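You operate a simulated robot arm through the tools that you are given. There is no shell and no other tool. Be economical: measure what you need, move in short steps, check, and stop when the job is done.

You are at the controls of a simulated robot arm. One attempt, no reset.

TASK
Draw the puller stud home in the hub flange with 2 strokes.
Fine: thick washer over the stud, red cylinder on the washer, then the puller lever; cylinder and washer go back where they stood.

It is judged by the outcome, as a careful person would: the job done as asked, and still so three seconds after it is handed in. It fails if anything else is knocked over, pushed out of place, dropped, spilled or broken.

THE ROBOT
A 7-joint arm with a two-finger parallel gripper, fixed in place. Base frame: the origin is at the foot of the arm, x ahead of it, y to its left, z up. Readings come in mm, rad, newtons and seconds.
With the tool pointing down near the work surface it reaches from about 200 to 740 mm from the base axis. Its first joint turns from -2.897 to 2.897 rad. Payload 1.57 kg.
Tool frame: the origin (TCP) lies between the finger pads and is the grasp point; the fingertips stand 30 mm ahead of it; z points along the fingers, y is the line along which they close. The gripper opens to 110 mm. The fingers are 24 mm wide and 12 mm thick; the gripper's body (48 by 112 mm) begins 78 mm behind the TCP.
Orientation is that of the tool frame in the base frame, as a unit quaternion [w, x, y, z]. With the fingers straight down and closing along the base's y, the tool's x points along the base's -x, its y along +y and its z along -z.

THE INTERFACE
- The arm moves only by the tool drive_tool. Its argument "series" is a list of rows, each an object (a shift or turn left out is 0, a gripper value left out holds the last) with "delta_rot": the turn, a rotation vector about the tool's x, y, z in units of 8 degrees (1.0 is 8 degrees), a list of three; "linear": the shift along the tool's x, y, z in units of 20 mm (1.0 is 20 mm), a list of three; "hand": the gripper command, from -1 (fully open) to 1 (shut), values between in proportion. In form: [{"delta_rot": [rx, ry, rz], "linear": [tx, ty, tz], "hand": hand}, ...]. A call has 1 to 12 rows; each row shifts and turns the commanded pose from where the row before left it, along the tool's axes as they then stand. A call with a number of a shift or a turn outside -1 to 1 is refused whole. A row lasts 0.2 s, in which the tool goes at most 50 mm and 0.15 rad; a call with a longer step from one row to the next is refused whole, and so is a gripper value outside its range. Where a pose cannot be reached the arm comes as near as it can. A force on the tool above 40 N (or 10 N above the force at the start of the call, whichever is more), or a blocked arm, ends the call early, and 0.2 s more pass. Each finger travels about 45 mm/s and halts on what it meets, pressing with about 33 N; the grip force reading is that of the motor and also rises with nothing between the fingers. The clock runs only during rows and for 0.2 s after the last one: add rows that do not move to give the fingers time. It gives the time, the measured TCP pose, the force on the tool (base axes), the opening and the grip force at its end, in the units of the frame above (readings bear some noise).
- Cameras (640 x 400 px; columns grow to the right, rows downward): "scene" is fixed at [51, 500.7, 1539.7]; the picture's right is [-0.59, -0.80, 0.00], its down [-0.40, 0.29, -0.87] and it looks along [0.70, -0.52, -0.49] (base axes); focal length 313 px, centre (320, 200). "wrist" rides on the gripper at [-36, 0, -80] in the tool frame; the picture's right is [0.00, -1.00, 0.00], its down [0.97, 0.00, -0.24] and it looks along [0.24, 0.00, 0.97] (tool axes); focal length 218 px, centre (320, 200). There is no depth. A picture from a camera that has moved, and an enlarged one, comes with that camera's place and axes in the base frame and with its lens.
- snapshot(camera): a new picture of that camera. No time passes.
- slide_trunk(by): slides the trunk up (or, below 0, down) by that many mm; the arm rides with it, the base frame stays. It gives what a move gives, with no picture.
- zoom(camera, box): a new picture of the part [left, top, right, bottom] of that camera's present view, enlarged. No time passes.
- sign_off(): hands the job in; it is judged then, once.

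Go step by step. Nothing tells you positions but the pictures and the camera data: compare them with the known pose of the tool, close in by small moves and look again before you grip or let go. The budget is 120 turns and 68 pictures, counting those below and the enlarged ones. Unless the task says otherwise, let go and move clear before handing in, and close with one line.

The tools are called after "Emit:" as a command line: name --argument value ..., lists and objects as JSON in quotes. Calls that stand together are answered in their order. drive_tool: Moves the arm, as the interface text tells. Its arguments: {"type":"object","properties":{"series":{"type":"array","items":{"type":"object","properties":{"delta_rot":{"type":"array","items":{"type":"number"}},"linear":{"type":"array","items":{"type":"number"}},"hand":{"type":"number"}}}}},"required":["series"]} The other tools are called the same way: slide_trunk (by) slides the trunk up or down; snapshot (camera) takes a picture; zoom (camera, box) takes an enlarged picture of a part of a camera's view; sign_off () hands the job in.

At the start:

```text
t: 0.0
tcp_pos: [402.0, -70.1, 1278.6]
tool_rot: [0.0, 0.001, 1.0, -0.001]
ft_force: [-0.4, 0.6, -1.2]
width: 109.8
gripper_force: 0.0
trunk travel left (down, up): [-525.0, 65.0]
```

scene: 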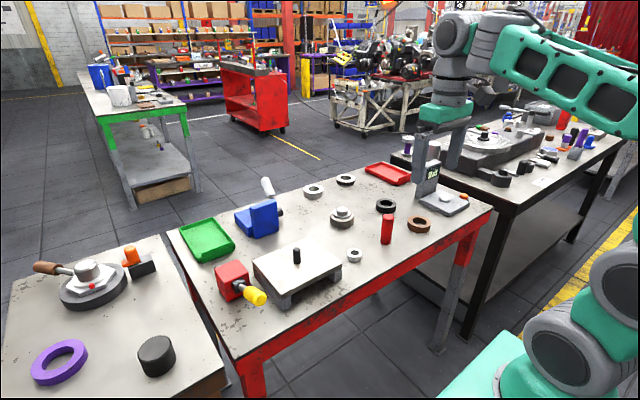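
wrist: 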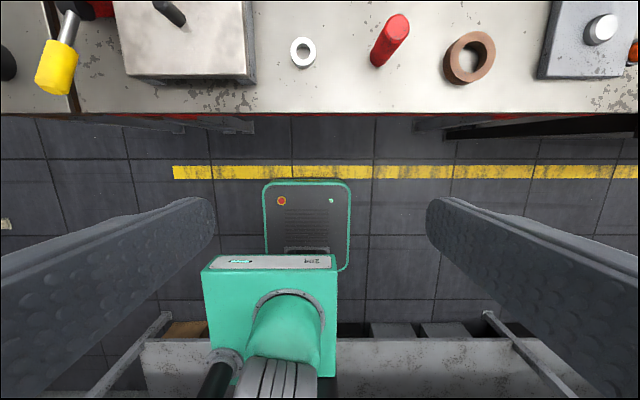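

I see a bench with a plate carrying a black stud, several washers, a red cylinder, and a red block with a yellow-handled lever. I'll enlarge the views to identify the pieces.

Emit:
zoom --camera "scene" --box '[160, 150, 500, 320]'

Emit:
zoom --camera "scene" --box '[200, 220, 380, 320]'

Emit:
zoom --camera "scene" --box '[320, 160, 500, 260]'

```text
1.88 times, centred on (330, 235) of scene
camera zoom: at [51.0, 500.7, 1539.7], right [-0.59, -0.8, 0.0], down [-0.4, 0.29, -0.87], along [0.7, -0.52, -0.49], focal length 590 px, centre (301, 134)
```

zoom: 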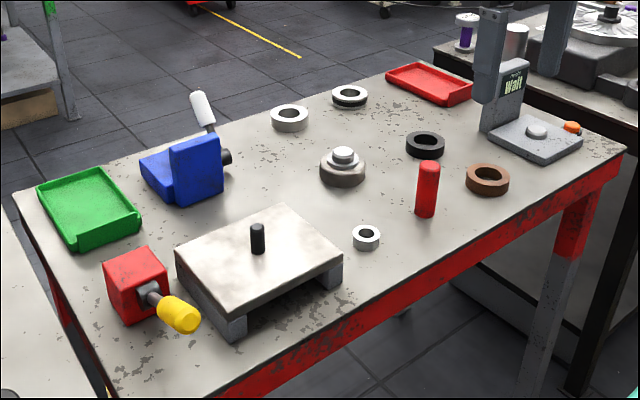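

```text
3.56 times, centred on (290, 270) of scene
camera zoom: at [51.0, 500.7, 1539.7], right [-0.59, -0.8, 0.0], down [-0.4, 0.29, -0.87], along [0.7, -0.52, -0.49], focal length 1113 px, centre (427, -49)
```

zoom: 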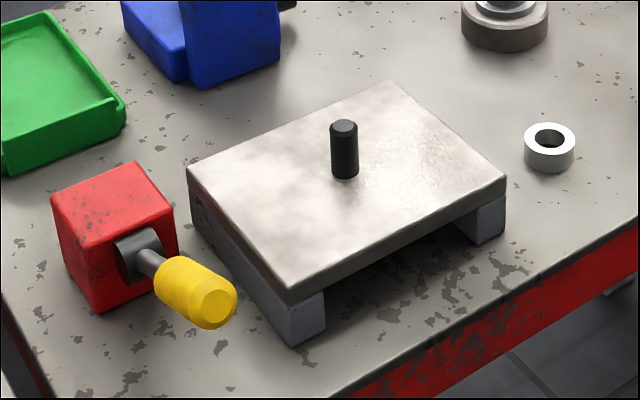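

```text
3.56 times, centred on (410, 210) of scene
camera zoom: at [51.0, 500.7, 1539.7], right [-0.59, -0.8, 0.0], down [-0.4, 0.29, -0.87], along [0.7, -0.52, -0.49], focal length 1113 px, centre (0, 164)
```

zoom: 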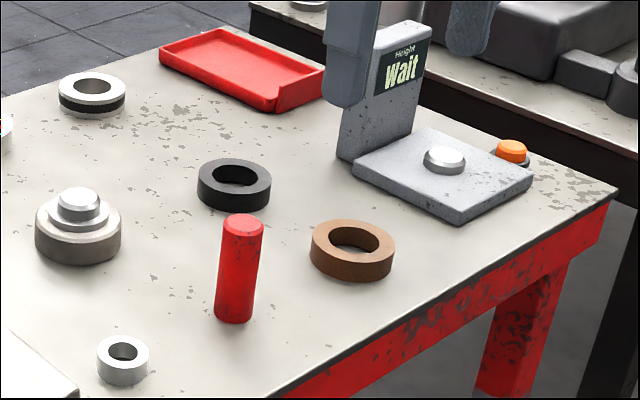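

The reachable set is the plate with the black stud (~(631,149)), the small thick washer (~(606,-46)), the red cylinder (~(605,-188)) and the red block with the yellow lever (~(606,290)). I'll move the wrist camera over them for a closer look.

Emit:
drive_tool --series '[{"linear": [-1, 0.67, 0.2], "hand": -1}, {"linear": [-1, 0.67, 0.2]}, {"linear": [-1, 0.67, 0.2]}, {"linear": [-1, 0.67, 0.2]}, {"linear": [-1, 0.67, 0.2]}, {"linear": [-1, 0.67, 0.2]}, {"linear": [-1, 0.67, 0.2]}, {"linear": [-1, 0.67, 0.2]}, {"linear": [-1, 0.67, 0.2]}, {}]'

Emit:
snapshot --camera "wrist"

```text
t: 2.2
tcp_pos: [583.2, 49.8, 1242.2]
tool_rot: [-0.001, 0.001, 1.0, -0.001]
ft_force: [0.0, 0.3, -0.1]
width: 110.1
gripper_force: 0.0
trunk travel left (down, up): [-525.0, 65.0]
```

```text
62 pictures are left
camera wrist: at [618.5, 51.1, 1321.9], right [0.0, -1.0, 0.0], down [-0.97, 0.0, 0.24], along [-0.24, 0.0, -0.97], focal length 218 px, centre (320, 200)
```

wrist: 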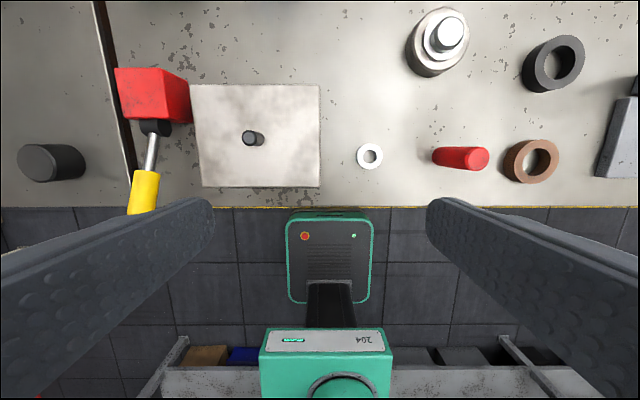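

The lever slopes up from the red block at about (628,321,965) to its yellow handle end at about (525,313,1012). Next I'll go above the washer for an accurate look.

Emit:
drive_tool --series '[{"linear": [-0.17, -0.78, 1]}, {"linear": [-0.17, -0.78, 1]}, {"linear": [-0.17, -0.78, 1]}, {"linear": [-0.17, -0.78, 1]}, {"linear": [-0.17, -0.78, 1]}, {"linear": [-0.17, -0.78, 1]}, {"linear": [0, 0, 1]}, {"linear": [0, 0, 1]}, {"linear": [0, 0, 1]}, {}]'

Emit:
snapshot --camera "wrist"

Emit:
snapshot --camera "scene"

```text
t: 4.4
tcp_pos: [601.3, -40.9, 1062.6]
tool_rot: [0.0, 0.0, 1.0, -0.002]
ft_force: [0.8, 0.1, 0.9]
width: 109.9
gripper_force: 0.0
trunk travel left (down, up): [-525.0, 65.0]
```

```text
61 pictures are left
camera wrist: at [637.4, -41.0, 1142.1], right [0.0, -1.0, 0.0], down [-0.97, 0.0, 0.24], along [-0.24, 0.0, -0.97], focal length 218 px, centre (320, 200)
```

wrist: 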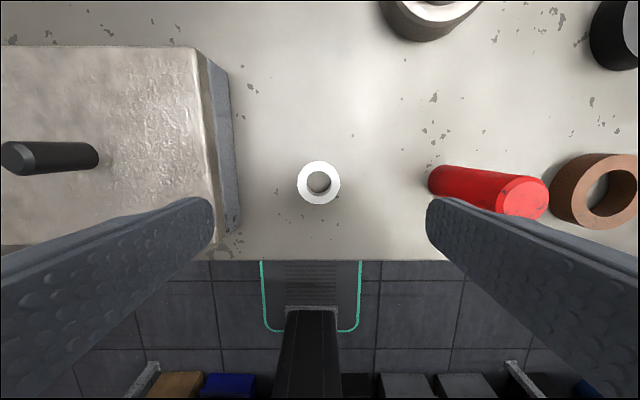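

```text
60 pictures are left
```

scene: 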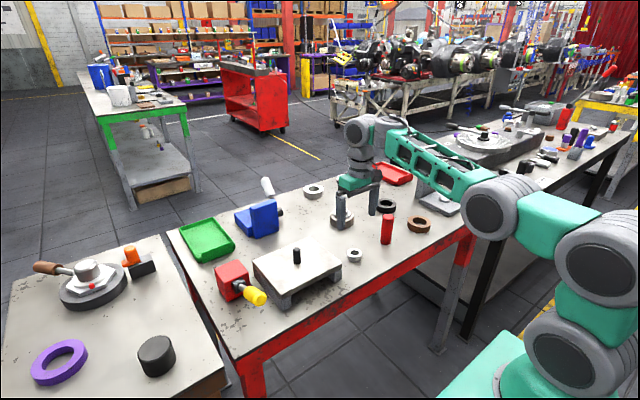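

The washer sits directly below the tool at about (600,-41), outer diameter ~45 mm. I'll narrow the fingers and descend over it.

Emit:
drive_tool --series '[{"linear": [0.05, 0, 1], "hand": -0.27}, {"linear": [0, 0, 1]}, {"linear": [0, 0, 1]}, {"linear": [0, 0, 1]}, {"linear": [0, 0, 1]}, {"linear": [0, 0, 0.8]}, {}]'

Emit:
snapshot --camera "wrist"

Emit:
zoom --camera "scene" --box '[300, 200, 428, 280]'

```text
t: 6.0
tcp_pos: [600.7, -44.3, 945.6]
tool_rot: [0.001, 0.002, 1.0, -0.001]
ft_force: [0.0, -0.5, 0.7]
width: 70.0
gripper_force: 0.1
trunk travel left (down, up): [-525.0, 65.0]
```

```text
59 pictures are left
camera wrist: at [636.7, -44.0, 1026.2], right [0.0, -1.0, 0.0], down [-0.97, 0.0, 0.24], along [-0.24, 0.0, -0.97], focal length 218 px, centre (320, 200)
```

wrist: 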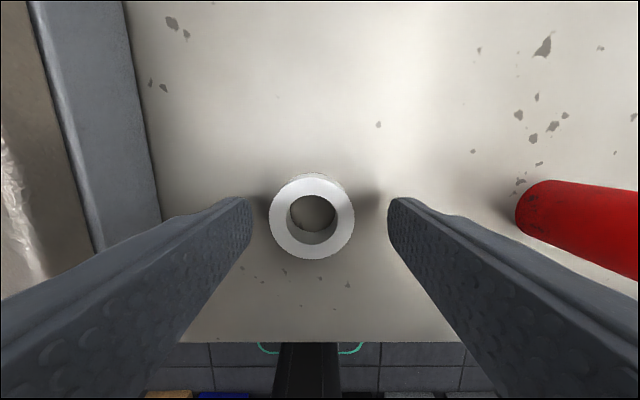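

```text
5.00 times, centred on (364, 240) of scene
camera zoom: at [51.0, 500.7, 1539.7], right [-0.59, -0.8, 0.0], down [-0.4, 0.29, -0.87], along [0.7, -0.52, -0.49], focal length 1566 px, centre (100, 0)
```

zoom: 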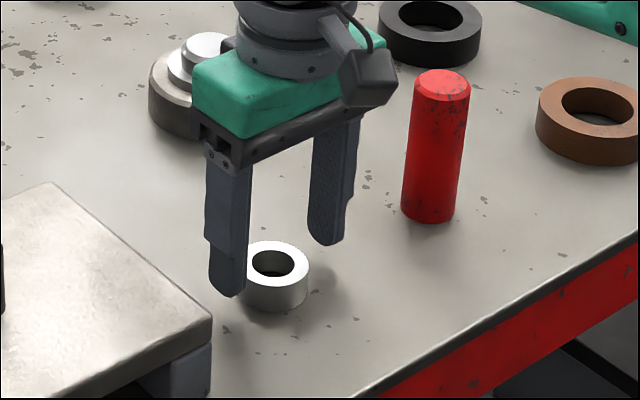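

The washer top centre is at about (601,-40), height ~18 mm. I'll correct 4 mm in y, lower to just above the bench and close.

Emit:
drive_tool --series '[{"linear": [0, 0.21, 0.3]}, {"linear": [0, 0, 0.3]}, {}, {"hand": 1}, {}, {}, {}, {}]'

Emit:
snapshot --camera "wrist"

```text
t: 7.8
tcp_pos: [602.0, -39.9, 934.2]
tool_rot: [0.0, 0.0, 1.0, 0.0]
ft_force: [-0.1, -1.0, 0.9]
width: 43.1
gripper_force: 32.7
trunk travel left (down, up): [-525.0, 65.0]
```

```text
57 pictures are left
camera wrist: at [637.3, -39.3, 1014.7], right [0.0, -1.0, 0.0], down [-0.97, 0.0, 0.24], along [-0.24, 0.0, -0.97], focal length 218 px, centre (320, 200)
```

wrist: 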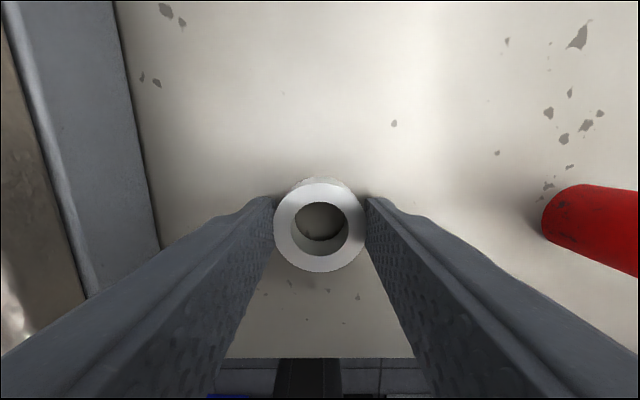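

The washer is held (43 mm). I'll lift and carry it high above the stud, then look.

Emit:
drive_tool --series '[{"linear": [0, 0, -0.5]}, {"linear": [0, 0, -1]}, {"linear": [0, 0, -1]}, {"linear": [0, 0, -1]}, {"linear": [0, 0, -1]}, {"linear": [0, 0, -1]}, {"linear": [0, 0, -1]}, {"linear": [0, 0, -1]}, {}]'

Emit:
drive_tool --series '[{"linear": [-0.15, 0.95, 0]}, {"linear": [-0.15, 0.95, 0]}, {"linear": [-0.15, 0.95, 0]}, {"linear": [-0.15, 0.95, 0]}, {"linear": [-0.15, 0.95, 0]}, {"linear": [-0.15, 0.95, 0]}, {"linear": [-0.15, 0.95, 0]}, {"linear": [-0.15, 0.95, 0]}, {"linear": [-0.15, 0.95, 0]}, {"linear": [-0.1, 0.85, 0]}, {}]'

Emit:
snapshot --camera "wrist"

Emit:
zoom --camera "scene" --box '[232, 200, 360, 280]'

```text
t: 9.8
tcp_pos: [600.5, -38.7, 1084.7]
tool_rot: [0.0, 0.001, 1.0, -0.001]
ft_force: [-0.3, 0.1, -0.9]
width: 42.7
gripper_force: 33.2
trunk travel left (down, up): [-525.0, 65.0]
```

```text
t: 12.2
tcp_pos: [631.1, 149.4, 1083.5]
tool_rot: [0.0, 0.001, 1.0, -0.001]
ft_force: [0.3, 0.0, -0.6]
width: 43.0
gripper_force: 32.9
trunk travel left (down, up): [-525.0, 65.0]
```

```text
56 pictures are left
camera wrist: at [666.5, 149.4, 1163.5], right [0.0, -1.0, 0.0], down [-0.97, 0.0, 0.24], along [-0.24, 0.0, -0.97], focal length 218 px, centre (320, 200)
```

wrist: 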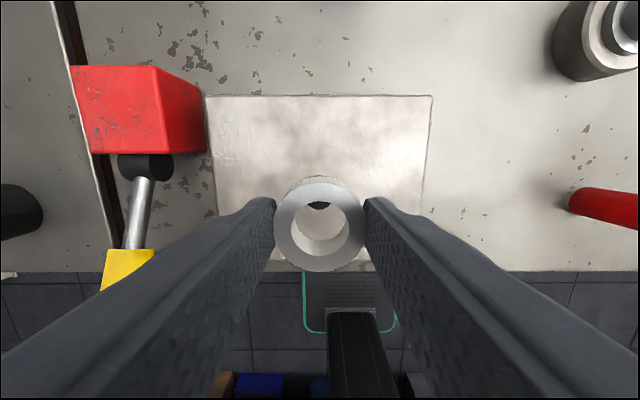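

```text
5.00 times, centred on (296, 240) of scene
camera zoom: at [51.0, 500.7, 1539.7], right [-0.59, -0.8, 0.0], down [-0.4, 0.29, -0.87], along [0.7, -0.52, -0.49], focal length 1566 px, centre (440, 0)
```

zoom: 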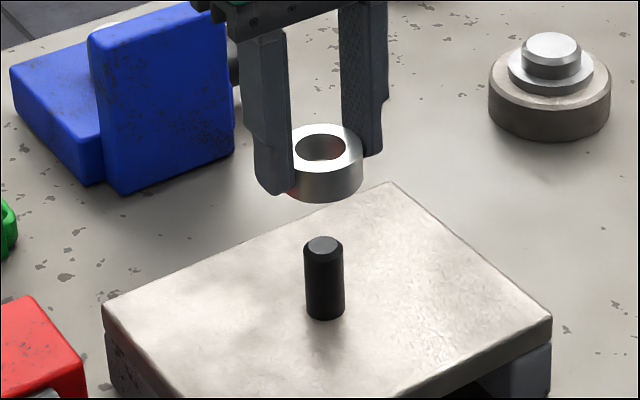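

The washer hangs roughly above the stud. I'll zoom through its hole to measure the offset.

Emit:
zoom --camera "wrist" --box '[256, 170, 384, 250]'

```text
5.00 times, centred on (320, 210) of wrist
camera zoom: at [666.5, 149.4, 1163.5], right [0.0, -1.0, 0.0], down [-0.97, 0.0, 0.24], along [-0.24, 0.0, -0.97], focal length 1091 px, centre (320, 150)
```

zoom: 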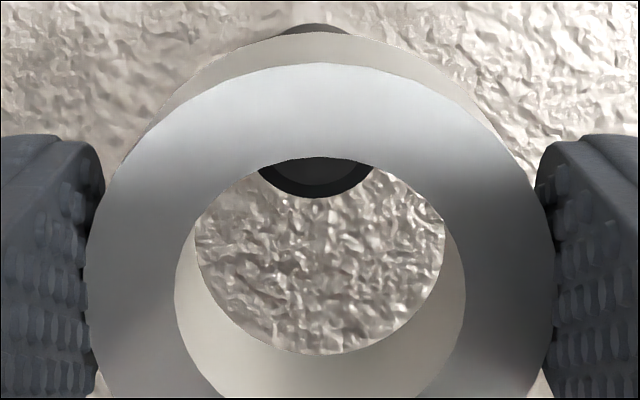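

The stud axis is at about (629.8,150.3) with ~3 mm clearance all round. A small correction, then lower the washer partway onto the stud.

Emit:
drive_tool --series '[{"linear": [-0.065, 0.05, 0.5]}, {"linear": [0, 0, 0.75]}, {"linear": [0, 0, 0.5]}, {}]'

Emit:
zoom --camera "wrist" --box '[256, 170, 384, 250]'

Emit:
zoom --camera "scene" --box '[232, 200, 360, 280]'

```text
t: 13.2
tcp_pos: [633.3, 149.1, 1048.2]
tool_rot: [0.0, 0.001, 1.0, -0.001]
ft_force: [0.3, 0.9, -1.6]
width: 42.8
gripper_force: 33.3
trunk travel left (down, up): [-525.0, 65.0]
```

```text
5.00 times, centred on (320, 210) of wrist
camera zoom: at [668.0, 150.2, 1128.5], right [0.0, -1.0, 0.0], down [-0.97, 0.0, 0.24], along [-0.24, 0.0, -0.97], focal length 1091 px, centre (320, 150)
```

zoom: 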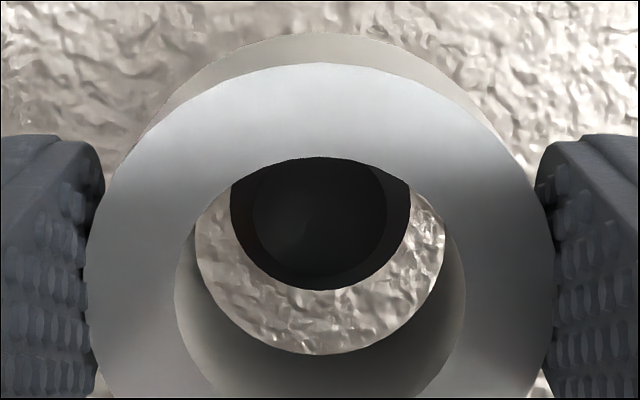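

```text
5.00 times, centred on (296, 240) of scene
camera zoom: at [51.0, 500.7, 1539.7], right [-0.59, -0.8, 0.0], down [-0.4, 0.29, -0.87], along [0.7, -0.52, -0.49], focal length 1566 px, centre (440, 0)
```

zoom: 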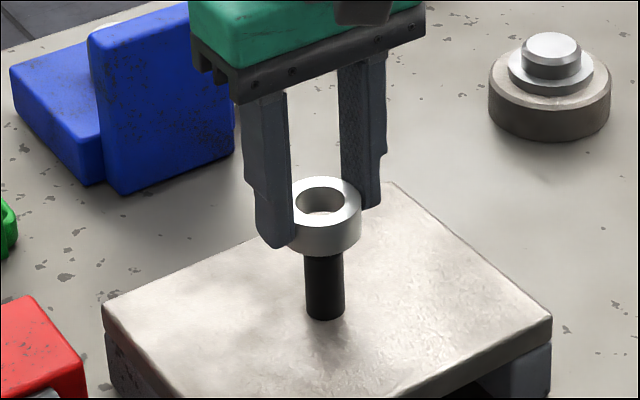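

Nearly concentric; I'll shift 1.6 mm forward in x and lower to just above the plate.

Emit:
drive_tool --series '[{"linear": [-0.08, 0, 0.3]}, {"linear": [0, 0, 0.5]}, {"linear": [0, 0, 0.5]}, {"linear": [0, 0, 0.5]}, {"linear": [0, 0, 0.5]}, {}]'

Emit:
zoom --camera "scene" --box '[232, 200, 360, 280]'

Emit:
zoom --camera "wrist" --box '[256, 170, 384, 250]'

```text
t: 14.6
tcp_pos: [633.3, 149.6, 1001.7]
tool_rot: [0.0, 0.001, 1.0, -0.001]
ft_force: [0.2, -0.2, -1.7]
width: 42.7
gripper_force: 33.1
trunk travel left (down, up): [-525.0, 65.0]
```

```text
5.00 times, centred on (296, 240) of scene
camera zoom: at [51.0, 500.7, 1539.7], right [-0.59, -0.8, 0.0], down [-0.4, 0.29, -0.87], along [0.7, -0.52, -0.49], focal length 1566 px, centre (440, 0)
```

zoom: 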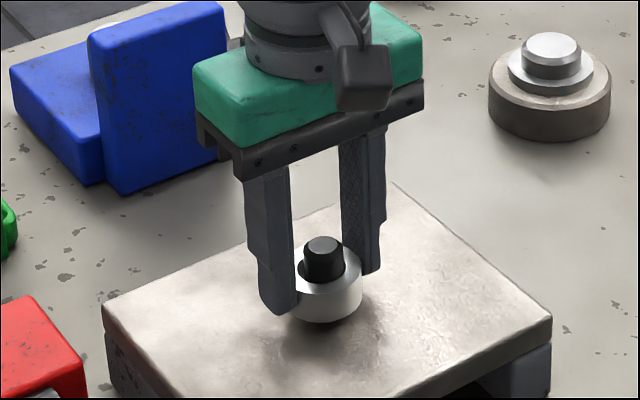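

```text
5.00 times, centred on (320, 210) of wrist
camera zoom: at [668.8, 150.9, 1083.0], right [0.0, -1.0, 0.0], down [-0.97, 0.0, 0.24], along [-0.24, 0.0, -0.97], focal length 1091 px, centre (320, 150)
```

zoom: 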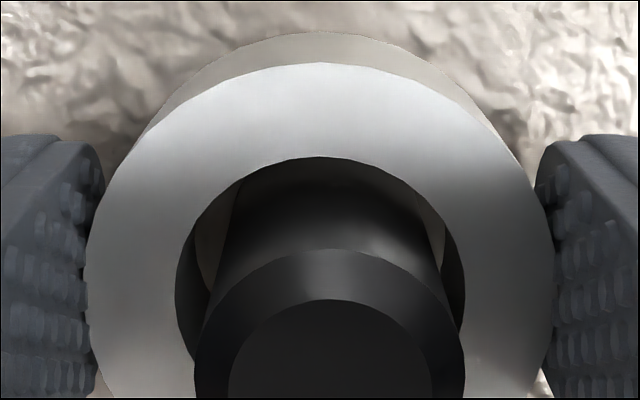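

The washer is around the stud; now lowering gently to contact.

Emit:
drive_tool --series '[{"linear": [0, 0, 0.1]}, {"linear": [0, 0, 0.1]}, {"linear": [0, 0, 0.1]}, {}]'

Emit:
zoom --camera "scene" --box '[264, 220, 328, 260]'

```text
t: 15.6
tcp_pos: [633.1, 151.4, 996.8]
tool_rot: [0.0, 0.0, 1.0, -0.001]
ft_force: [-1.2, -0.2, -0.6]
width: 42.9
gripper_force: 33.4
trunk travel left (down, up): [-525.0, 65.0]
```

```text
10.00 times, centred on (296, 240) of scene
camera zoom: at [51.0, 500.7, 1539.7], right [-0.59, -0.8, 0.0], down [-0.4, 0.29, -0.87], along [0.7, -0.52, -0.49], focal length 3132 px, centre (560, -200)
```

zoom: 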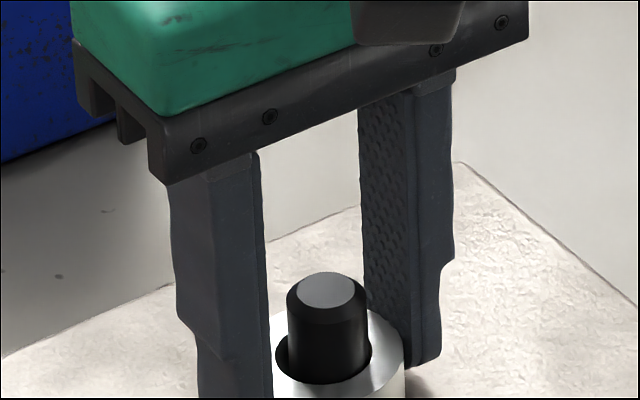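

Emit:
drive_tool --series '[{"linear": [0, 0, 0.05]}, {"linear": [0, 0, 0.05]}, {}]'

Emit:
zoom --camera "scene" --box '[264, 235, 328, 275]'

```text
t: 16.4
tcp_pos: [633.3, 149.5, 994.9]
tool_rot: [0.001, 0.001, 1.0, 0.0]
ft_force: [0.3, -1.9, 4.3]
width: 43.0
gripper_force: 33.3
trunk travel left (down, up): [-525.0, 65.0]
```

```text
10.00 times, centred on (296, 255) of scene
camera zoom: at [51.0, 500.7, 1539.7], right [-0.59, -0.8, 0.0], down [-0.4, 0.29, -0.87], along [0.7, -0.52, -0.49], focal length 3132 px, centre (560, -350)
```

zoom: 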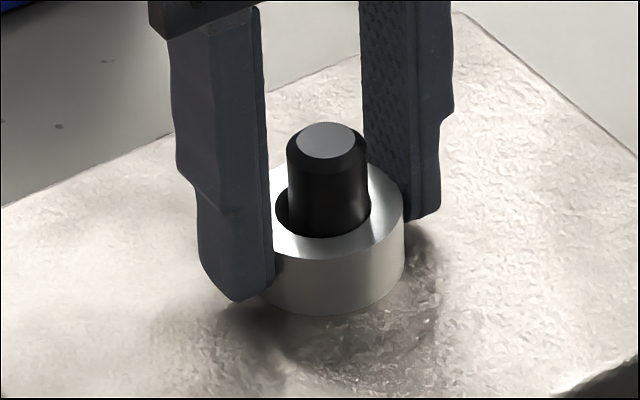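

Light contact with the plate: the washer is seated. Release and retreat upward.

Emit:
drive_tool --series '[{"hand": -0.27}, {}, {}, {"linear": [0, 0, -1]}, {"linear": [0, 0, -1]}, {"linear": [0, 0, -1]}, {"linear": [0, 0, -1]}, {"linear": [0, 0, -1]}, {"linear": [0, 0, -1]}, {}]'

Emit:
zoom --camera "wrist" --box '[240, 130, 400, 230]'

```text
t: 18.6
tcp_pos: [633.0, 150.4, 1114.7]
tool_rot: [0.0, 0.001, 1.0, -0.001]
ft_force: [0.3, 0.2, -0.2]
width: 69.9
gripper_force: 0.1
trunk travel left (down, up): [-525.0, 65.0]
```

```text
4.00 times, centred on (320, 180) of wrist
camera zoom: at [669.0, 150.7, 1193.8], right [0.0, -1.0, 0.0], down [-0.97, 0.0, 0.24], along [-0.24, 0.0, -0.97], focal length 873 px, centre (320, 280)
```

zoom: 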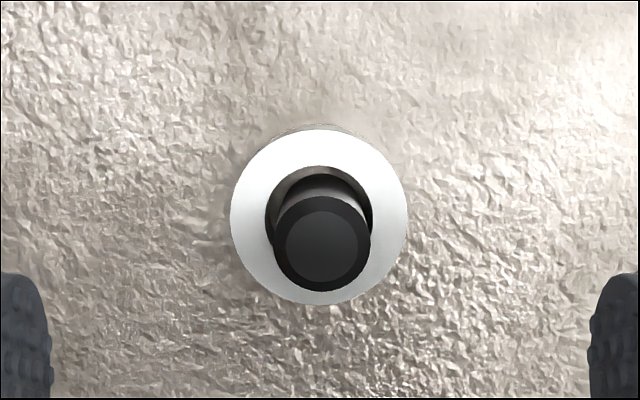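

The washer sits concentric within 2 mm. Now over to the red cylinder.

Emit:
drive_tool --series '[{"linear": [0.1, -1, -0.2]}, {"linear": [0.1, -1, -0.2]}, {"linear": [0.1, -1, -0.2]}, {"linear": [0.1, -1, -0.2]}, {"linear": [0.1, -1, -0.2]}, {"linear": [0.1, -1, -0.2]}, {"linear": [0.1, -1, -0.2]}, {"linear": [0.1, -1, -0.2]}, {"linear": [0.1, -1, 0]}, {"linear": [0.1, -1, 0]}, {"linear": [0.1, -1, 0]}]'

Emit:
drive_tool --series '[{"linear": [0.1, -1, 0]}, {"linear": [0.1, -1, 0]}, {"linear": [0.1, -1, 0]}, {"linear": [0, -1, 0]}, {"linear": [0, -1, 0]}, {"linear": [0, -0.8, 0]}, {}]'

Emit:
snapshot --camera "wrist"

```text
t: 21.0
tcp_pos: [611.5, -69.9, 1148.4]
tool_rot: [0.001, 0.001, 1.0, -0.002]
ft_force: [0.2, -0.5, 0.2]
width: 69.8
gripper_force: 0.0
trunk travel left (down, up): [-525.0, 65.0]
```

```text
t: 22.6
tcp_pos: [605.6, -186.6, 1147.6]
tool_rot: [0.0, 0.001, 1.0, 0.0]
ft_force: [-0.5, 0.2, 0.1]
width: 69.7
gripper_force: 0.0
trunk travel left (down, up): [-525.0, 65.0]
```

```text
46 pictures are left
camera wrist: at [640.8, -186.0, 1227.6], right [0.0, -1.0, 0.0], down [-0.97, 0.0, 0.24], along [-0.24, 0.0, -0.97], focal length 218 px, centre (320, 200)
```

wrist: 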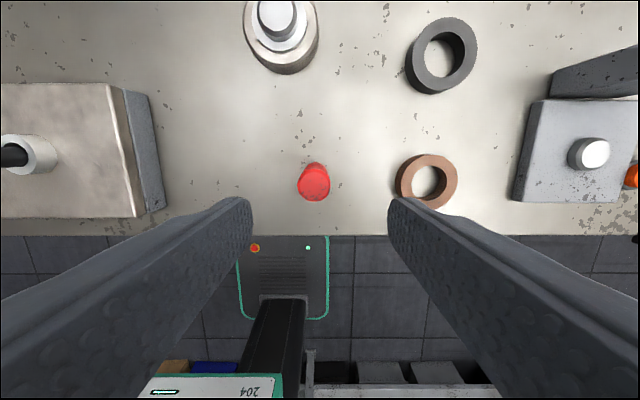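

Emit:
zoom --camera "wrist" --box '[256, 140, 384, 220]'

```text
5.00 times, centred on (320, 180) of wrist
camera zoom: at [640.8, -186.0, 1227.6], right [0.0, -1.0, 0.0], down [-0.97, 0.0, 0.24], along [-0.24, 0.0, -0.97], focal length 1091 px, centre (320, 300)
```

zoom: 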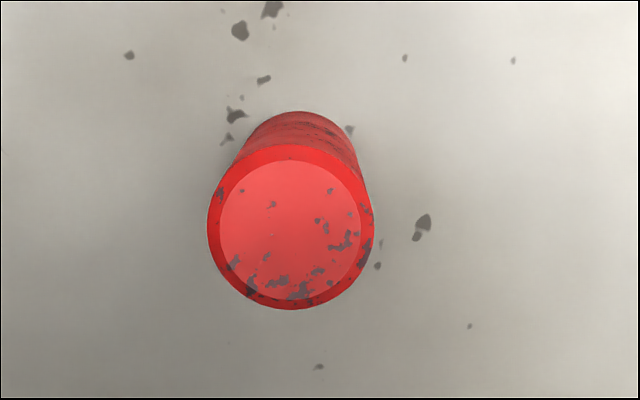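

The cylinder axis is at about (599.4,-179.5), diameter 36 mm, top ~995. I'll align and descend around it.

Emit:
drive_tool --series '[{"linear": [0.31, 0.35, 0]}, {"linear": [0, 0, 1]}, {"linear": [0, 0, 1]}, {"linear": [0, 0, 1]}, {"linear": [0, 0, 1]}, {"linear": [0, 0, 0.9]}, {}]'

Emit:
snapshot --camera "wrist"

```text
t: 24.2
tcp_pos: [598.4, -178.3, 1048.4]
tool_rot: [0.0, 0.001, 1.0, -0.001]
ft_force: [0.4, -0.9, 0.4]
width: 69.9
gripper_force: 0.0
trunk travel left (down, up): [-525.0, 65.0]
```

```text
44 pictures are left
camera wrist: at [634.6, -178.0, 1128.3], right [0.0, -1.0, 0.0], down [-0.97, 0.0, 0.24], along [-0.24, 0.0, -0.97], focal length 218 px, centre (320, 200)
```

wrist: 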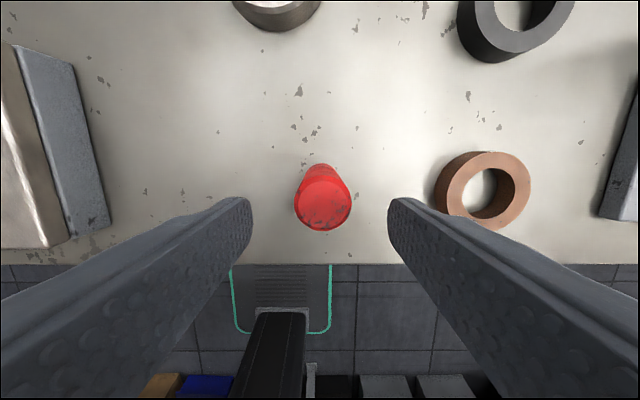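

Centred. Descend to grip height and close.

Emit:
drive_tool --series '[{"linear": [-0.04, -0.05, 0.8]}, {"linear": [0, 0, 0.8]}, {"linear": [0, 0, 0.8]}, {"linear": [0, 0, 0.8]}, {"linear": [0, 0, 0.9]}, {}, {"hand": 1}, {}, {}, {}, {}]'

Emit:
snapshot --camera "wrist"

```text
t: 26.6
tcp_pos: [600.5, -180.8, 967.5]
tool_rot: [-0.001, 0.001, 1.0, -0.001]
ft_force: [0.0, 0.9, -0.1]
width: 35.4
gripper_force: 32.6
trunk travel left (down, up): [-525.0, 65.0]
```

```text
43 pictures are left
camera wrist: at [635.2, -180.3, 1047.7], right [0.0, -1.0, 0.0], down [-0.97, 0.0, 0.24], along [-0.24, 0.0, -0.97], focal length 218 px, centre (320, 200)
```

wrist: 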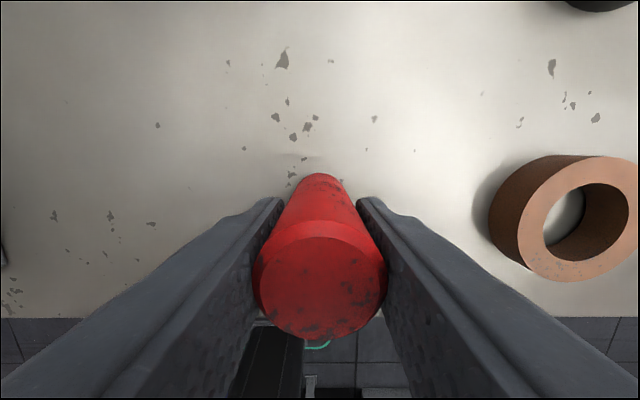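

Held. Lift it straight up and check its weight and underside.

Emit:
drive_tool --series '[{"linear": [0, 0, -0.3]}, {"linear": [0, 0, -0.8]}, {"linear": [0, 0, -0.8]}, {"linear": [0, 0, -1]}, {"linear": [0, 0, -1]}, {"linear": [0, 0, -1]}, {"linear": [0, 0, -1]}, {"linear": [0, 0, -1]}, {"linear": [0, 0, -0.6]}, {}]'

Emit:
zoom --camera "scene" --box '[330, 150, 458, 230]'

```text
t: 28.8
tcp_pos: [600.2, -181.3, 1114.6]
tool_rot: [0.0, 0.001, 1.0, -0.001]
ft_force: [0.6, -0.2, -3.9]
width: 35.1
gripper_force: 33.1
trunk travel left (down, up): [-525.0, 65.0]
```

```text
5.00 times, centred on (394, 190) of scene
camera zoom: at [51.0, 500.7, 1539.7], right [-0.59, -0.8, 0.0], down [-0.4, 0.29, -0.87], along [0.7, -0.52, -0.49], focal length 1566 px, centre (-50, 250)
```

zoom: 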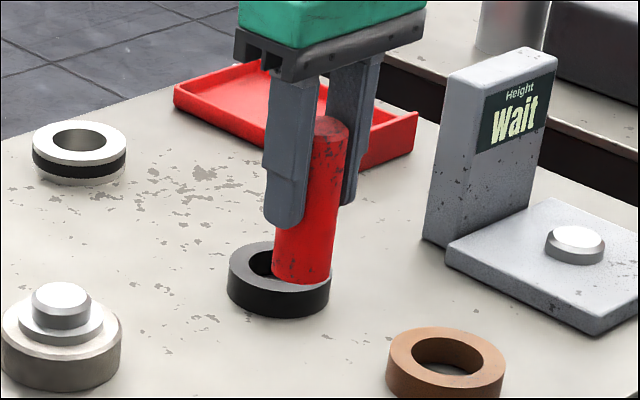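

Lifted cleanly. Carry it over the stud.

Emit:
drive_tool --series '[{"linear": [-0.1, 0.95, 0]}, {"linear": [-0.1, 1, 0]}, {"linear": [-0.1, 1, 0]}, {"linear": [-0.1, 1, 0]}, {"linear": [-0.1, 1, 0]}, {"linear": [-0.1, 1, 0]}, {"linear": [-0.1, 1, 0]}, {"linear": [-0.1, 1, 0]}, {"linear": [-0.1, 1, 0]}, {"linear": [-0.1, 1, 0]}, {"linear": [-0.1, 1, 0]}]'

Emit:
drive_tool --series '[{"linear": [-0.1, 1, 0]}, {"linear": [-0.1, 1, 0]}, {"linear": [-0.1, 1, 0]}, {"linear": [-0.1, 1, 0]}, {"linear": [-0.05, 1, 0]}, {"linear": [0, 0.6, 0]}, {}, {}]'

Emit:
snapshot --camera "wrist"

Emit:
zoom --camera "scene" --box '[232, 190, 360, 270]'

```text
t: 31.2
tcp_pos: [622.0, 39.5, 1114.6]
tool_rot: [0.001, 0.001, 1.0, -0.001]
ft_force: [0.1, -0.7, -3.2]
width: 35.3
gripper_force: 33.2
trunk travel left (down, up): [-525.0, 65.0]
```

```text
t: 33.0
tcp_pos: [630.7, 151.6, 1116.1]
tool_rot: [0.0, 0.0, 1.0, -0.001]
ft_force: [0.5, -0.4, -3.6]
width: 35.3
gripper_force: 33.7
trunk travel left (down, up): [-525.0, 65.0]
```

```text
41 pictures are left
camera wrist: at [666.4, 151.5, 1196.0], right [0.0, -1.0, 0.0], down [-0.97, 0.0, 0.24], along [-0.24, 0.0, -0.97], focal length 218 px, centre (320, 200)
```

wrist: 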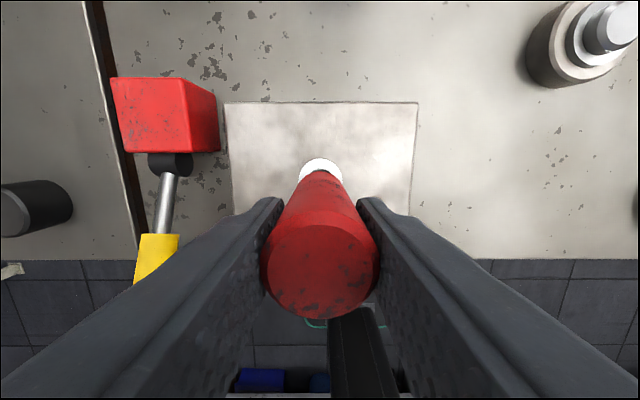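

```text
5.00 times, centred on (296, 230) of scene
camera zoom: at [51.0, 500.7, 1539.7], right [-0.59, -0.8, 0.0], down [-0.4, 0.29, -0.87], along [0.7, -0.52, -0.49], focal length 1566 px, centre (440, 50)
```

zoom: 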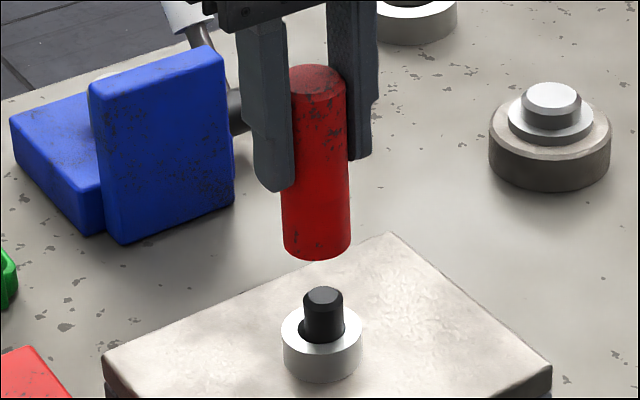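

Aligned within about a millimetre. A tiny correction and lower to just above the stud.

Emit:
drive_tool --series '[{"linear": [-0.03, -0.04, 0.6]}, {"linear": [0, 0, 0.6]}, {"linear": [0, 0, 0.6]}, {}]'

Emit:
zoom --camera "scene" --box '[264, 220, 328, 260]'

Emit:
zoom --camera "wrist" --box '[240, 130, 400, 230]'

```text
t: 34.0
tcp_pos: [631.9, 151.0, 1080.5]
tool_rot: [0.0, 0.001, 1.0, -0.001]
ft_force: [0.3, -0.3, -4.1]
width: 35.1
gripper_force: 32.9
trunk travel left (down, up): [-525.0, 65.0]
```

```text
10.00 times, centred on (296, 240) of scene
camera zoom: at [51.0, 500.7, 1539.7], right [-0.59, -0.8, 0.0], down [-0.4, 0.29, -0.87], along [0.7, -0.52, -0.49], focal length 3132 px, centre (560, -200)
```

zoom: 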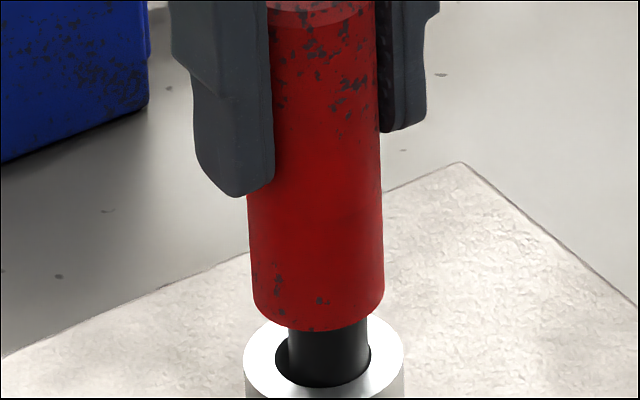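

```text
4.00 times, centred on (320, 180) of wrist
camera zoom: at [667.1, 151.3, 1160.5], right [0.0, -1.0, 0.0], down [-0.97, 0.0, 0.24], along [-0.24, 0.0, -0.97], focal length 873 px, centre (320, 280)
```

zoom: 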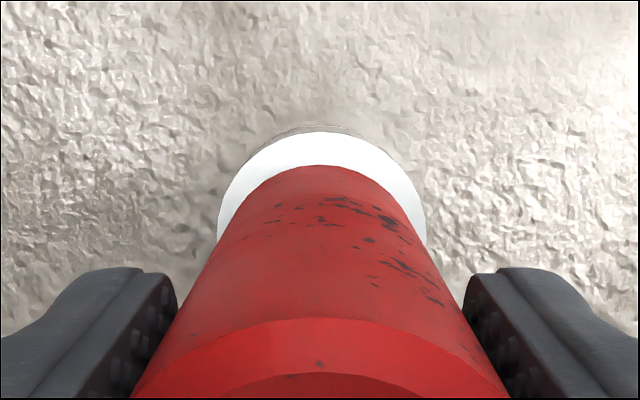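

Cylinder appears about 1 mm too far in x and y; I'll correct and lower slowly over the stud.

Emit:
drive_tool --series '[{"linear": [0.05, -0.05, 0.2]}, {"linear": [0, 0, 0.2]}, {"linear": [0, 0, 0.2]}, {"linear": [0, 0, 0.2]}, {}]'

```text
t: 35.2
tcp_pos: [630.7, 148.0, 1064.4]
tool_rot: [0.0, 0.0, 1.0, -0.001]
ft_force: [-0.4, -0.8, -4.4]
width: 35.3
gripper_force: 33.2
trunk travel left (down, up): [-525.0, 65.0]
```

No contact and the bottom is already past the stud tip, so it's going over. Continue down gently.

Emit:
drive_tool --series '[{"linear": [0, 0, 0.2]}, {"linear": [0, 0, 0.2]}, {"linear": [0, 0, 0.2]}, {"linear": [0, 0, 0.15]}, {}]'

Emit:
zoom --camera "scene" --box '[264, 220, 328, 260]'

```text
t: 36.4
tcp_pos: [630.0, 148.7, 1050.7]
tool_rot: [0.003, 0.001, 1.0, 0.0]
ft_force: [3.7, 2.5, 20.9]
width: 35.5
gripper_force: 33.1
trunk travel left (down, up): [-525.0, 65.0]
```

```text
10.00 times, centred on (296, 240) of scene
camera zoom: at [51.0, 500.7, 1539.7], right [-0.59, -0.8, 0.0], down [-0.4, 0.29, -0.87], along [0.7, -0.52, -0.49], focal length 3132 px, centre (560, -200)
```

zoom: 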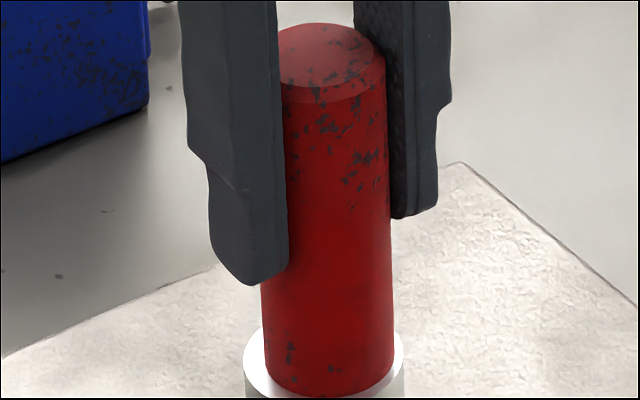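

Contact force ~21 N. I'll check whether the base is resting flush on the washer.

Emit:
zoom --camera "scene" --box '[272, 245, 320, 275]'

Emit:
snapshot --camera "wrist"

```text
13.33 times, centred on (296, 260) of scene
camera zoom: at [51.0, 500.7, 1539.7], right [-0.59, -0.8, 0.0], down [-0.4, 0.29, -0.87], along [0.7, -0.52, -0.49], focal length 4175 px, centre (640, -600)
```

zoom: 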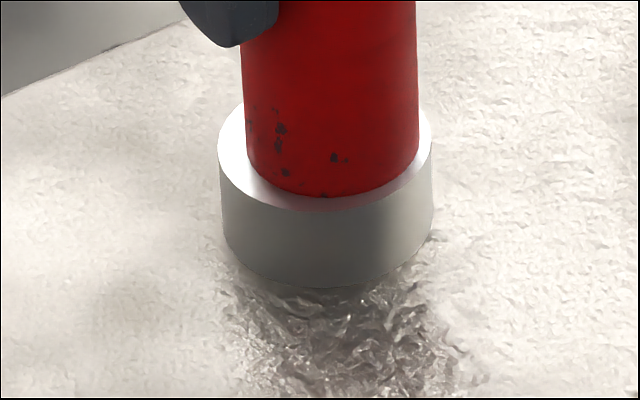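

```text
35 pictures are left
camera wrist: at [665.4, 149.1, 1131.9], right [0.0, -1.0, 0.0], down [-0.97, 0.0, 0.24], along [-0.24, 0.0, -0.97], focal length 218 px, centre (320, 200)
```

wrist: 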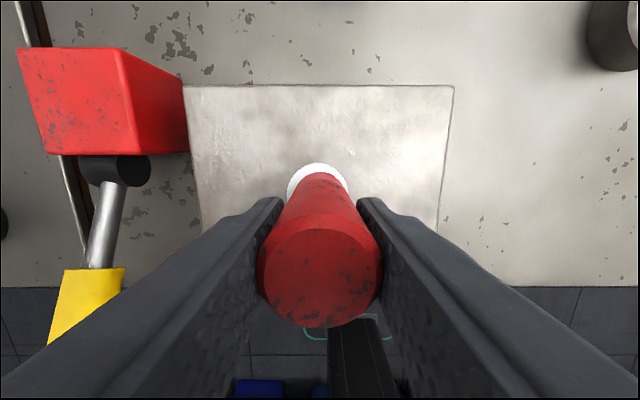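

It looks flush and centred on the washer. I'll relieve the preload, open and retreat straight up.

Emit:
drive_tool --series '[{"linear": [0, 0, -0.05]}, {"hand": -0.4}, {}, {}, {"linear": [0, 0, -0.7]}, {"linear": [0, 0, -1]}, {"linear": [0, 0, -1]}, {"linear": [0, 0, -1]}, {"linear": [0, 0, -1]}, {"linear": [0, 0, -1]}, {"linear": [0, 0, -1]}, {}]'

Emit:
snapshot --camera "wrist"

Emit:
zoom --camera "scene" --box '[200, 205, 360, 305]'

```text
t: 39.0
tcp_pos: [632.1, 151.5, 1185.0]
tool_rot: [0.0, 0.001, 1.0, 0.0]
ft_force: [0.7, 0.0, 0.4]
width: 77.0
gripper_force: 0.0
trunk travel left (down, up): [-525.0, 65.0]
```

```text
34 pictures are left
camera wrist: at [666.4, 151.2, 1264.2], right [0.0, -1.0, 0.0], down [-0.97, 0.0, 0.24], along [-0.24, 0.0, -0.97], focal length 218 px, centre (320, 200)
```

wrist: 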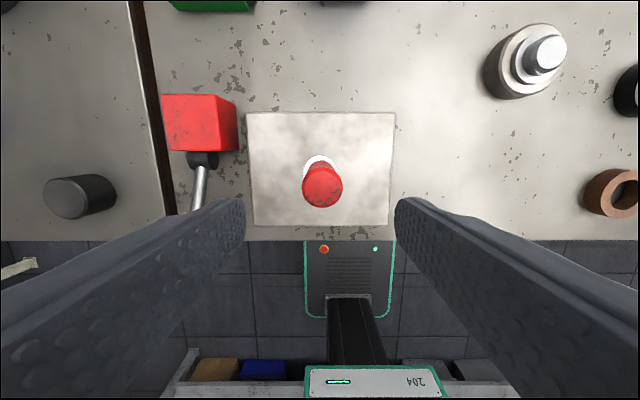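

```text
4.00 times, centred on (280, 255) of scene
camera zoom: at [51.0, 500.7, 1539.7], right [-0.59, -0.8, 0.0], down [-0.4, 0.29, -0.87], along [0.7, -0.52, -0.49], focal length 1253 px, centre (480, -20)
```

zoom: 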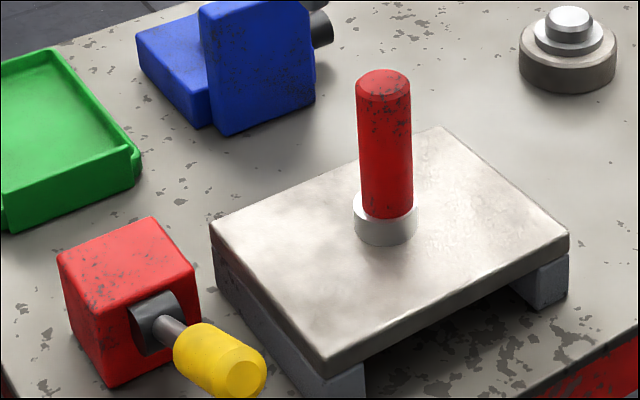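

The stack stands upright. Now to the lever: move above the yellow handle for a close look.

Emit:
drive_tool --series '[{"linear": [0, 1, 0]}, {"linear": [0.2, 1, 0]}, {"linear": [0.6, 1, 0]}, {"linear": [0.8, 1, 0]}, {"linear": [0.8, 1, 0]}, {"linear": [0.8, 1, 0]}, {"linear": [0.8, 1, 0]}, {"linear": [0.6, 0.8, 0]}, {}, {}]'

Emit:
snapshot --camera "wrist"

```text
t: 41.2
tcp_pos: [539.2, 305.6, 1184.2]
tool_rot: [0.0, 0.001, 1.0, -0.002]
ft_force: [0.4, -0.5, 0.0]
width: 77.0
gripper_force: 0.1
trunk travel left (down, up): [-525.0, 65.0]
```

```text
32 pictures are left
camera wrist: at [574.1, 306.0, 1264.8], right [0.0, -1.0, 0.0], down [-0.97, 0.0, 0.24], along [-0.24, 0.0, -0.97], focal length 218 px, centre (320, 200)
```

wrist: 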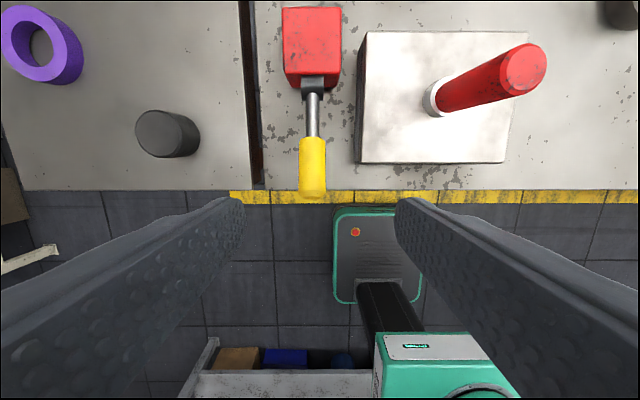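

The lever runs straight toward the robot at y≈314: pivot near (645,958 z), handle end near (518,1016 z), sloping up ~25°. I'll descend above the handle and check.

Emit:
drive_tool --series '[{"linear": [0, 0.42, 1]}, {"linear": [0, 0, 1]}, {"linear": [0, 0, 1]}, {"linear": [0, 0, 1]}, {"linear": [0, 0, 1]}, {"linear": [0, 0, 1]}, {}]'

Emit:
snapshot --camera "wrist"

Emit:
zoom --camera "scene" --box '[176, 220, 304, 300]'

```text
t: 42.8
tcp_pos: [538.7, 313.9, 1063.6]
tool_rot: [-0.001, 0.002, 1.0, 0.0]
ft_force: [0.2, -0.4, -0.3]
width: 77.0
gripper_force: 0.0
trunk travel left (down, up): [-525.0, 65.0]
```

```text
31 pictures are left
camera wrist: at [574.3, 314.1, 1144.8], right [0.0, -1.0, 0.0], down [-0.97, 0.0, 0.24], along [-0.24, 0.0, -0.97], focal length 218 px, centre (320, 200)
```

wrist: 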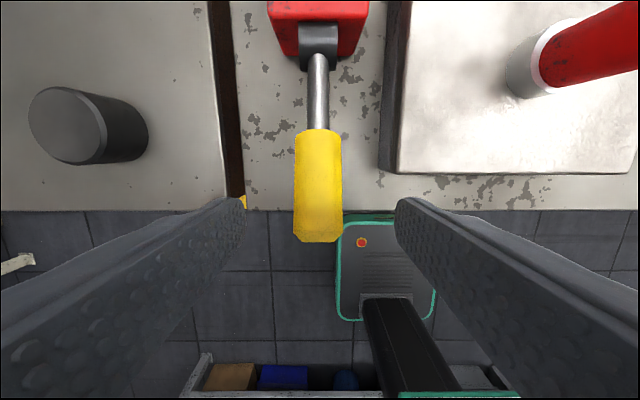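

```text
5.00 times, centred on (240, 260) of scene
camera zoom: at [51.0, 500.7, 1539.7], right [-0.59, -0.8, 0.0], down [-0.4, 0.29, -0.87], along [0.7, -0.52, -0.49], focal length 1566 px, centre (720, -100)
```

zoom: 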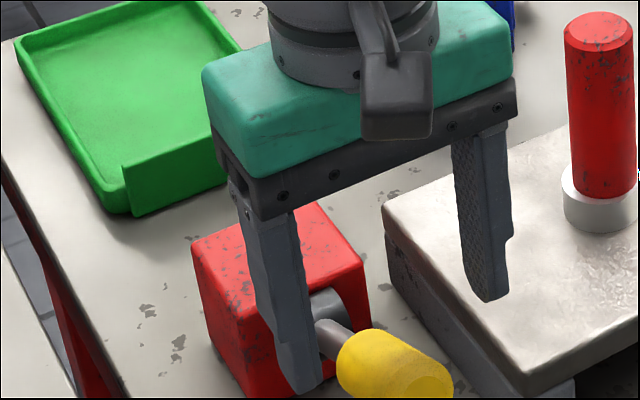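

Well centred on the handle (y≈315). Descend to grip height and close on it.

Emit:
drive_tool --series '[{"linear": [0, 0.05, 0.75]}, {"linear": [0, 0, 0.75]}, {"linear": [0, 0, 0.6]}, {}, {"hand": 1}, {}, {}, {}, {}, {}]'

Emit:
snapshot --camera "wrist"

Emit:
zoom --camera "scene" --box '[176, 230, 304, 310]'

```text
t: 45.0
tcp_pos: [538.1, 315.1, 1022.7]
tool_rot: [0.0, -0.001, 1.0, -0.001]
ft_force: [1.2, 0.5, -0.2]
width: 30.9
gripper_force: 40.1
trunk travel left (down, up): [-525.0, 65.0]
```

```text
29 pictures are left
camera wrist: at [574.4, 315.2, 1102.6], right [0.0, -1.0, 0.0], down [-0.97, 0.0, 0.24], along [-0.24, 0.0, -0.97], focal length 218 px, centre (320, 200)
```

wrist: 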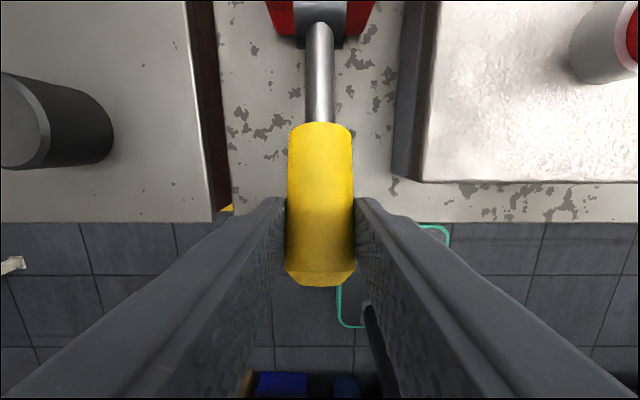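

```text
5.00 times, centred on (240, 270) of scene
camera zoom: at [51.0, 500.7, 1539.7], right [-0.59, -0.8, 0.0], down [-0.4, 0.29, -0.87], along [0.7, -0.52, -0.49], focal length 1566 px, centre (720, -150)
```

zoom: 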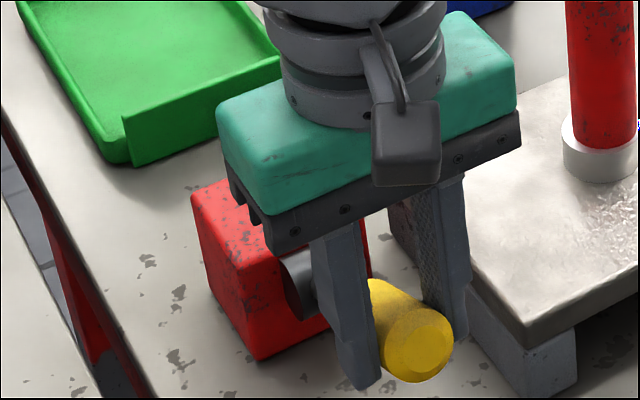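

Gripped (31 mm). Start the first stroke downward along the arc, watching the force.

Emit:
drive_tool --series '[{"linear": [0.1, 0, 0.3]}, {"linear": [0.1, 0, 0.3]}, {"linear": [0.1, 0, 0.3]}, {}]'

```text
t: 46.0
tcp_pos: [532.8, 314.2, 1004.6]
tool_rot: [0.001, 0.001, 1.0, 0.0]
ft_force: [0.6, 0.3, 11.5]
width: 30.9
gripper_force: 39.5
trunk travel left (down, up): [-525.0, 65.0]
```

It follows with ~11 N resistance. Continue.

Emit:
drive_tool --series '[{"linear": [0.08, 0, 0.35]}, {"linear": [0.06, 0, 0.35]}, {"linear": [0.04, 0, 0.3]}, {}]'

Emit:
zoom --camera "scene" --box '[200, 190, 360, 310]'

```text
t: 47.0
tcp_pos: [526.9, 314.6, 984.5]
tool_rot: [0.0, 0.001, 1.0, -0.001]
ft_force: [-1.9, -3.8, 9.5]
width: 31.0
gripper_force: 39.9
trunk travel left (down, up): [-525.0, 65.0]
```

```text
3.33 times, centred on (280, 250) of scene
camera zoom: at [51.0, 500.7, 1539.7], right [-0.59, -0.8, 0.0], down [-0.4, 0.29, -0.87], along [0.7, -0.52, -0.49], focal length 1044 px, centre (453, 33)
```

zoom: 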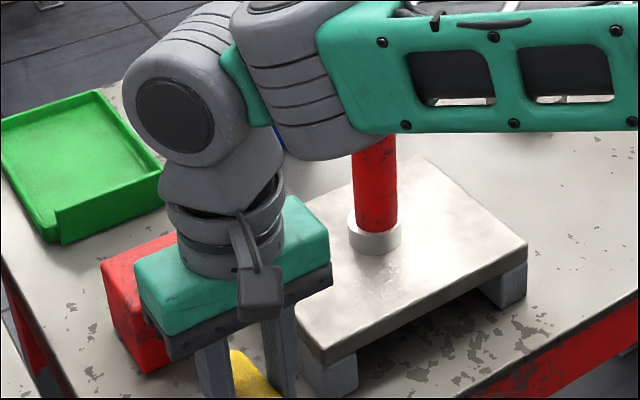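

Clear of everything; continue down toward the bottom stop.

Emit:
drive_tool --series '[{"linear": [0.01, 0, 0.3]}, {"linear": [0, 0, 0.3]}, {"linear": [0, 0, 0.3]}, {}]'

```text
t: 48.0
tcp_pos: [527.6, 315.4, 967.4]
tool_rot: [-0.001, 0.0, 1.0, -0.001]
ft_force: [-11.4, -0.1, 6.6]
width: 30.8
gripper_force: 39.9
trunk travel left (down, up): [-525.0, 65.0]
```

Going well; some radial force, so I'll ease slightly toward -x and continue down.

Emit:
drive_tool --series '[{"linear": [0.06, 0, 0.2]}, {"linear": [0, 0, 0.25]}, {"linear": [-0.02, 0, 0.25]}, {}]'

Emit:
snapshot --camera "wrist"

```text
t: 48.7
tcp_pos: [526.3, 315.3, 965.6]
tool_rot: [0.004, 0.0, 1.0, 0.001]
ft_force: [-16.4, -12.2, 20.3]
width: 31.2
gripper_force: 40.0
trunk travel left (down, up): [-525.0, 65.0]
stopped in row 3: the force on the tool passed its limit (the readings are from after the stop); the commanded pose is now the measured one
```

```text
26 pictures are left
camera wrist: at [561.5, 314.8, 1045.8], right [0.0, -1.0, 0.0], down [-0.97, 0.0, 0.23], along [-0.23, 0.0, -0.97], focal length 218 px, centre (320, 200)
```

wrist: 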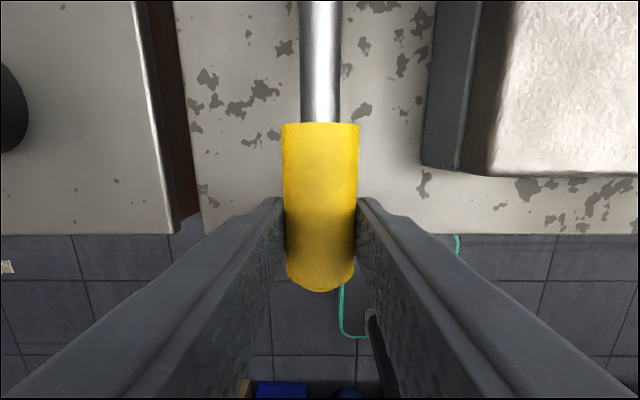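

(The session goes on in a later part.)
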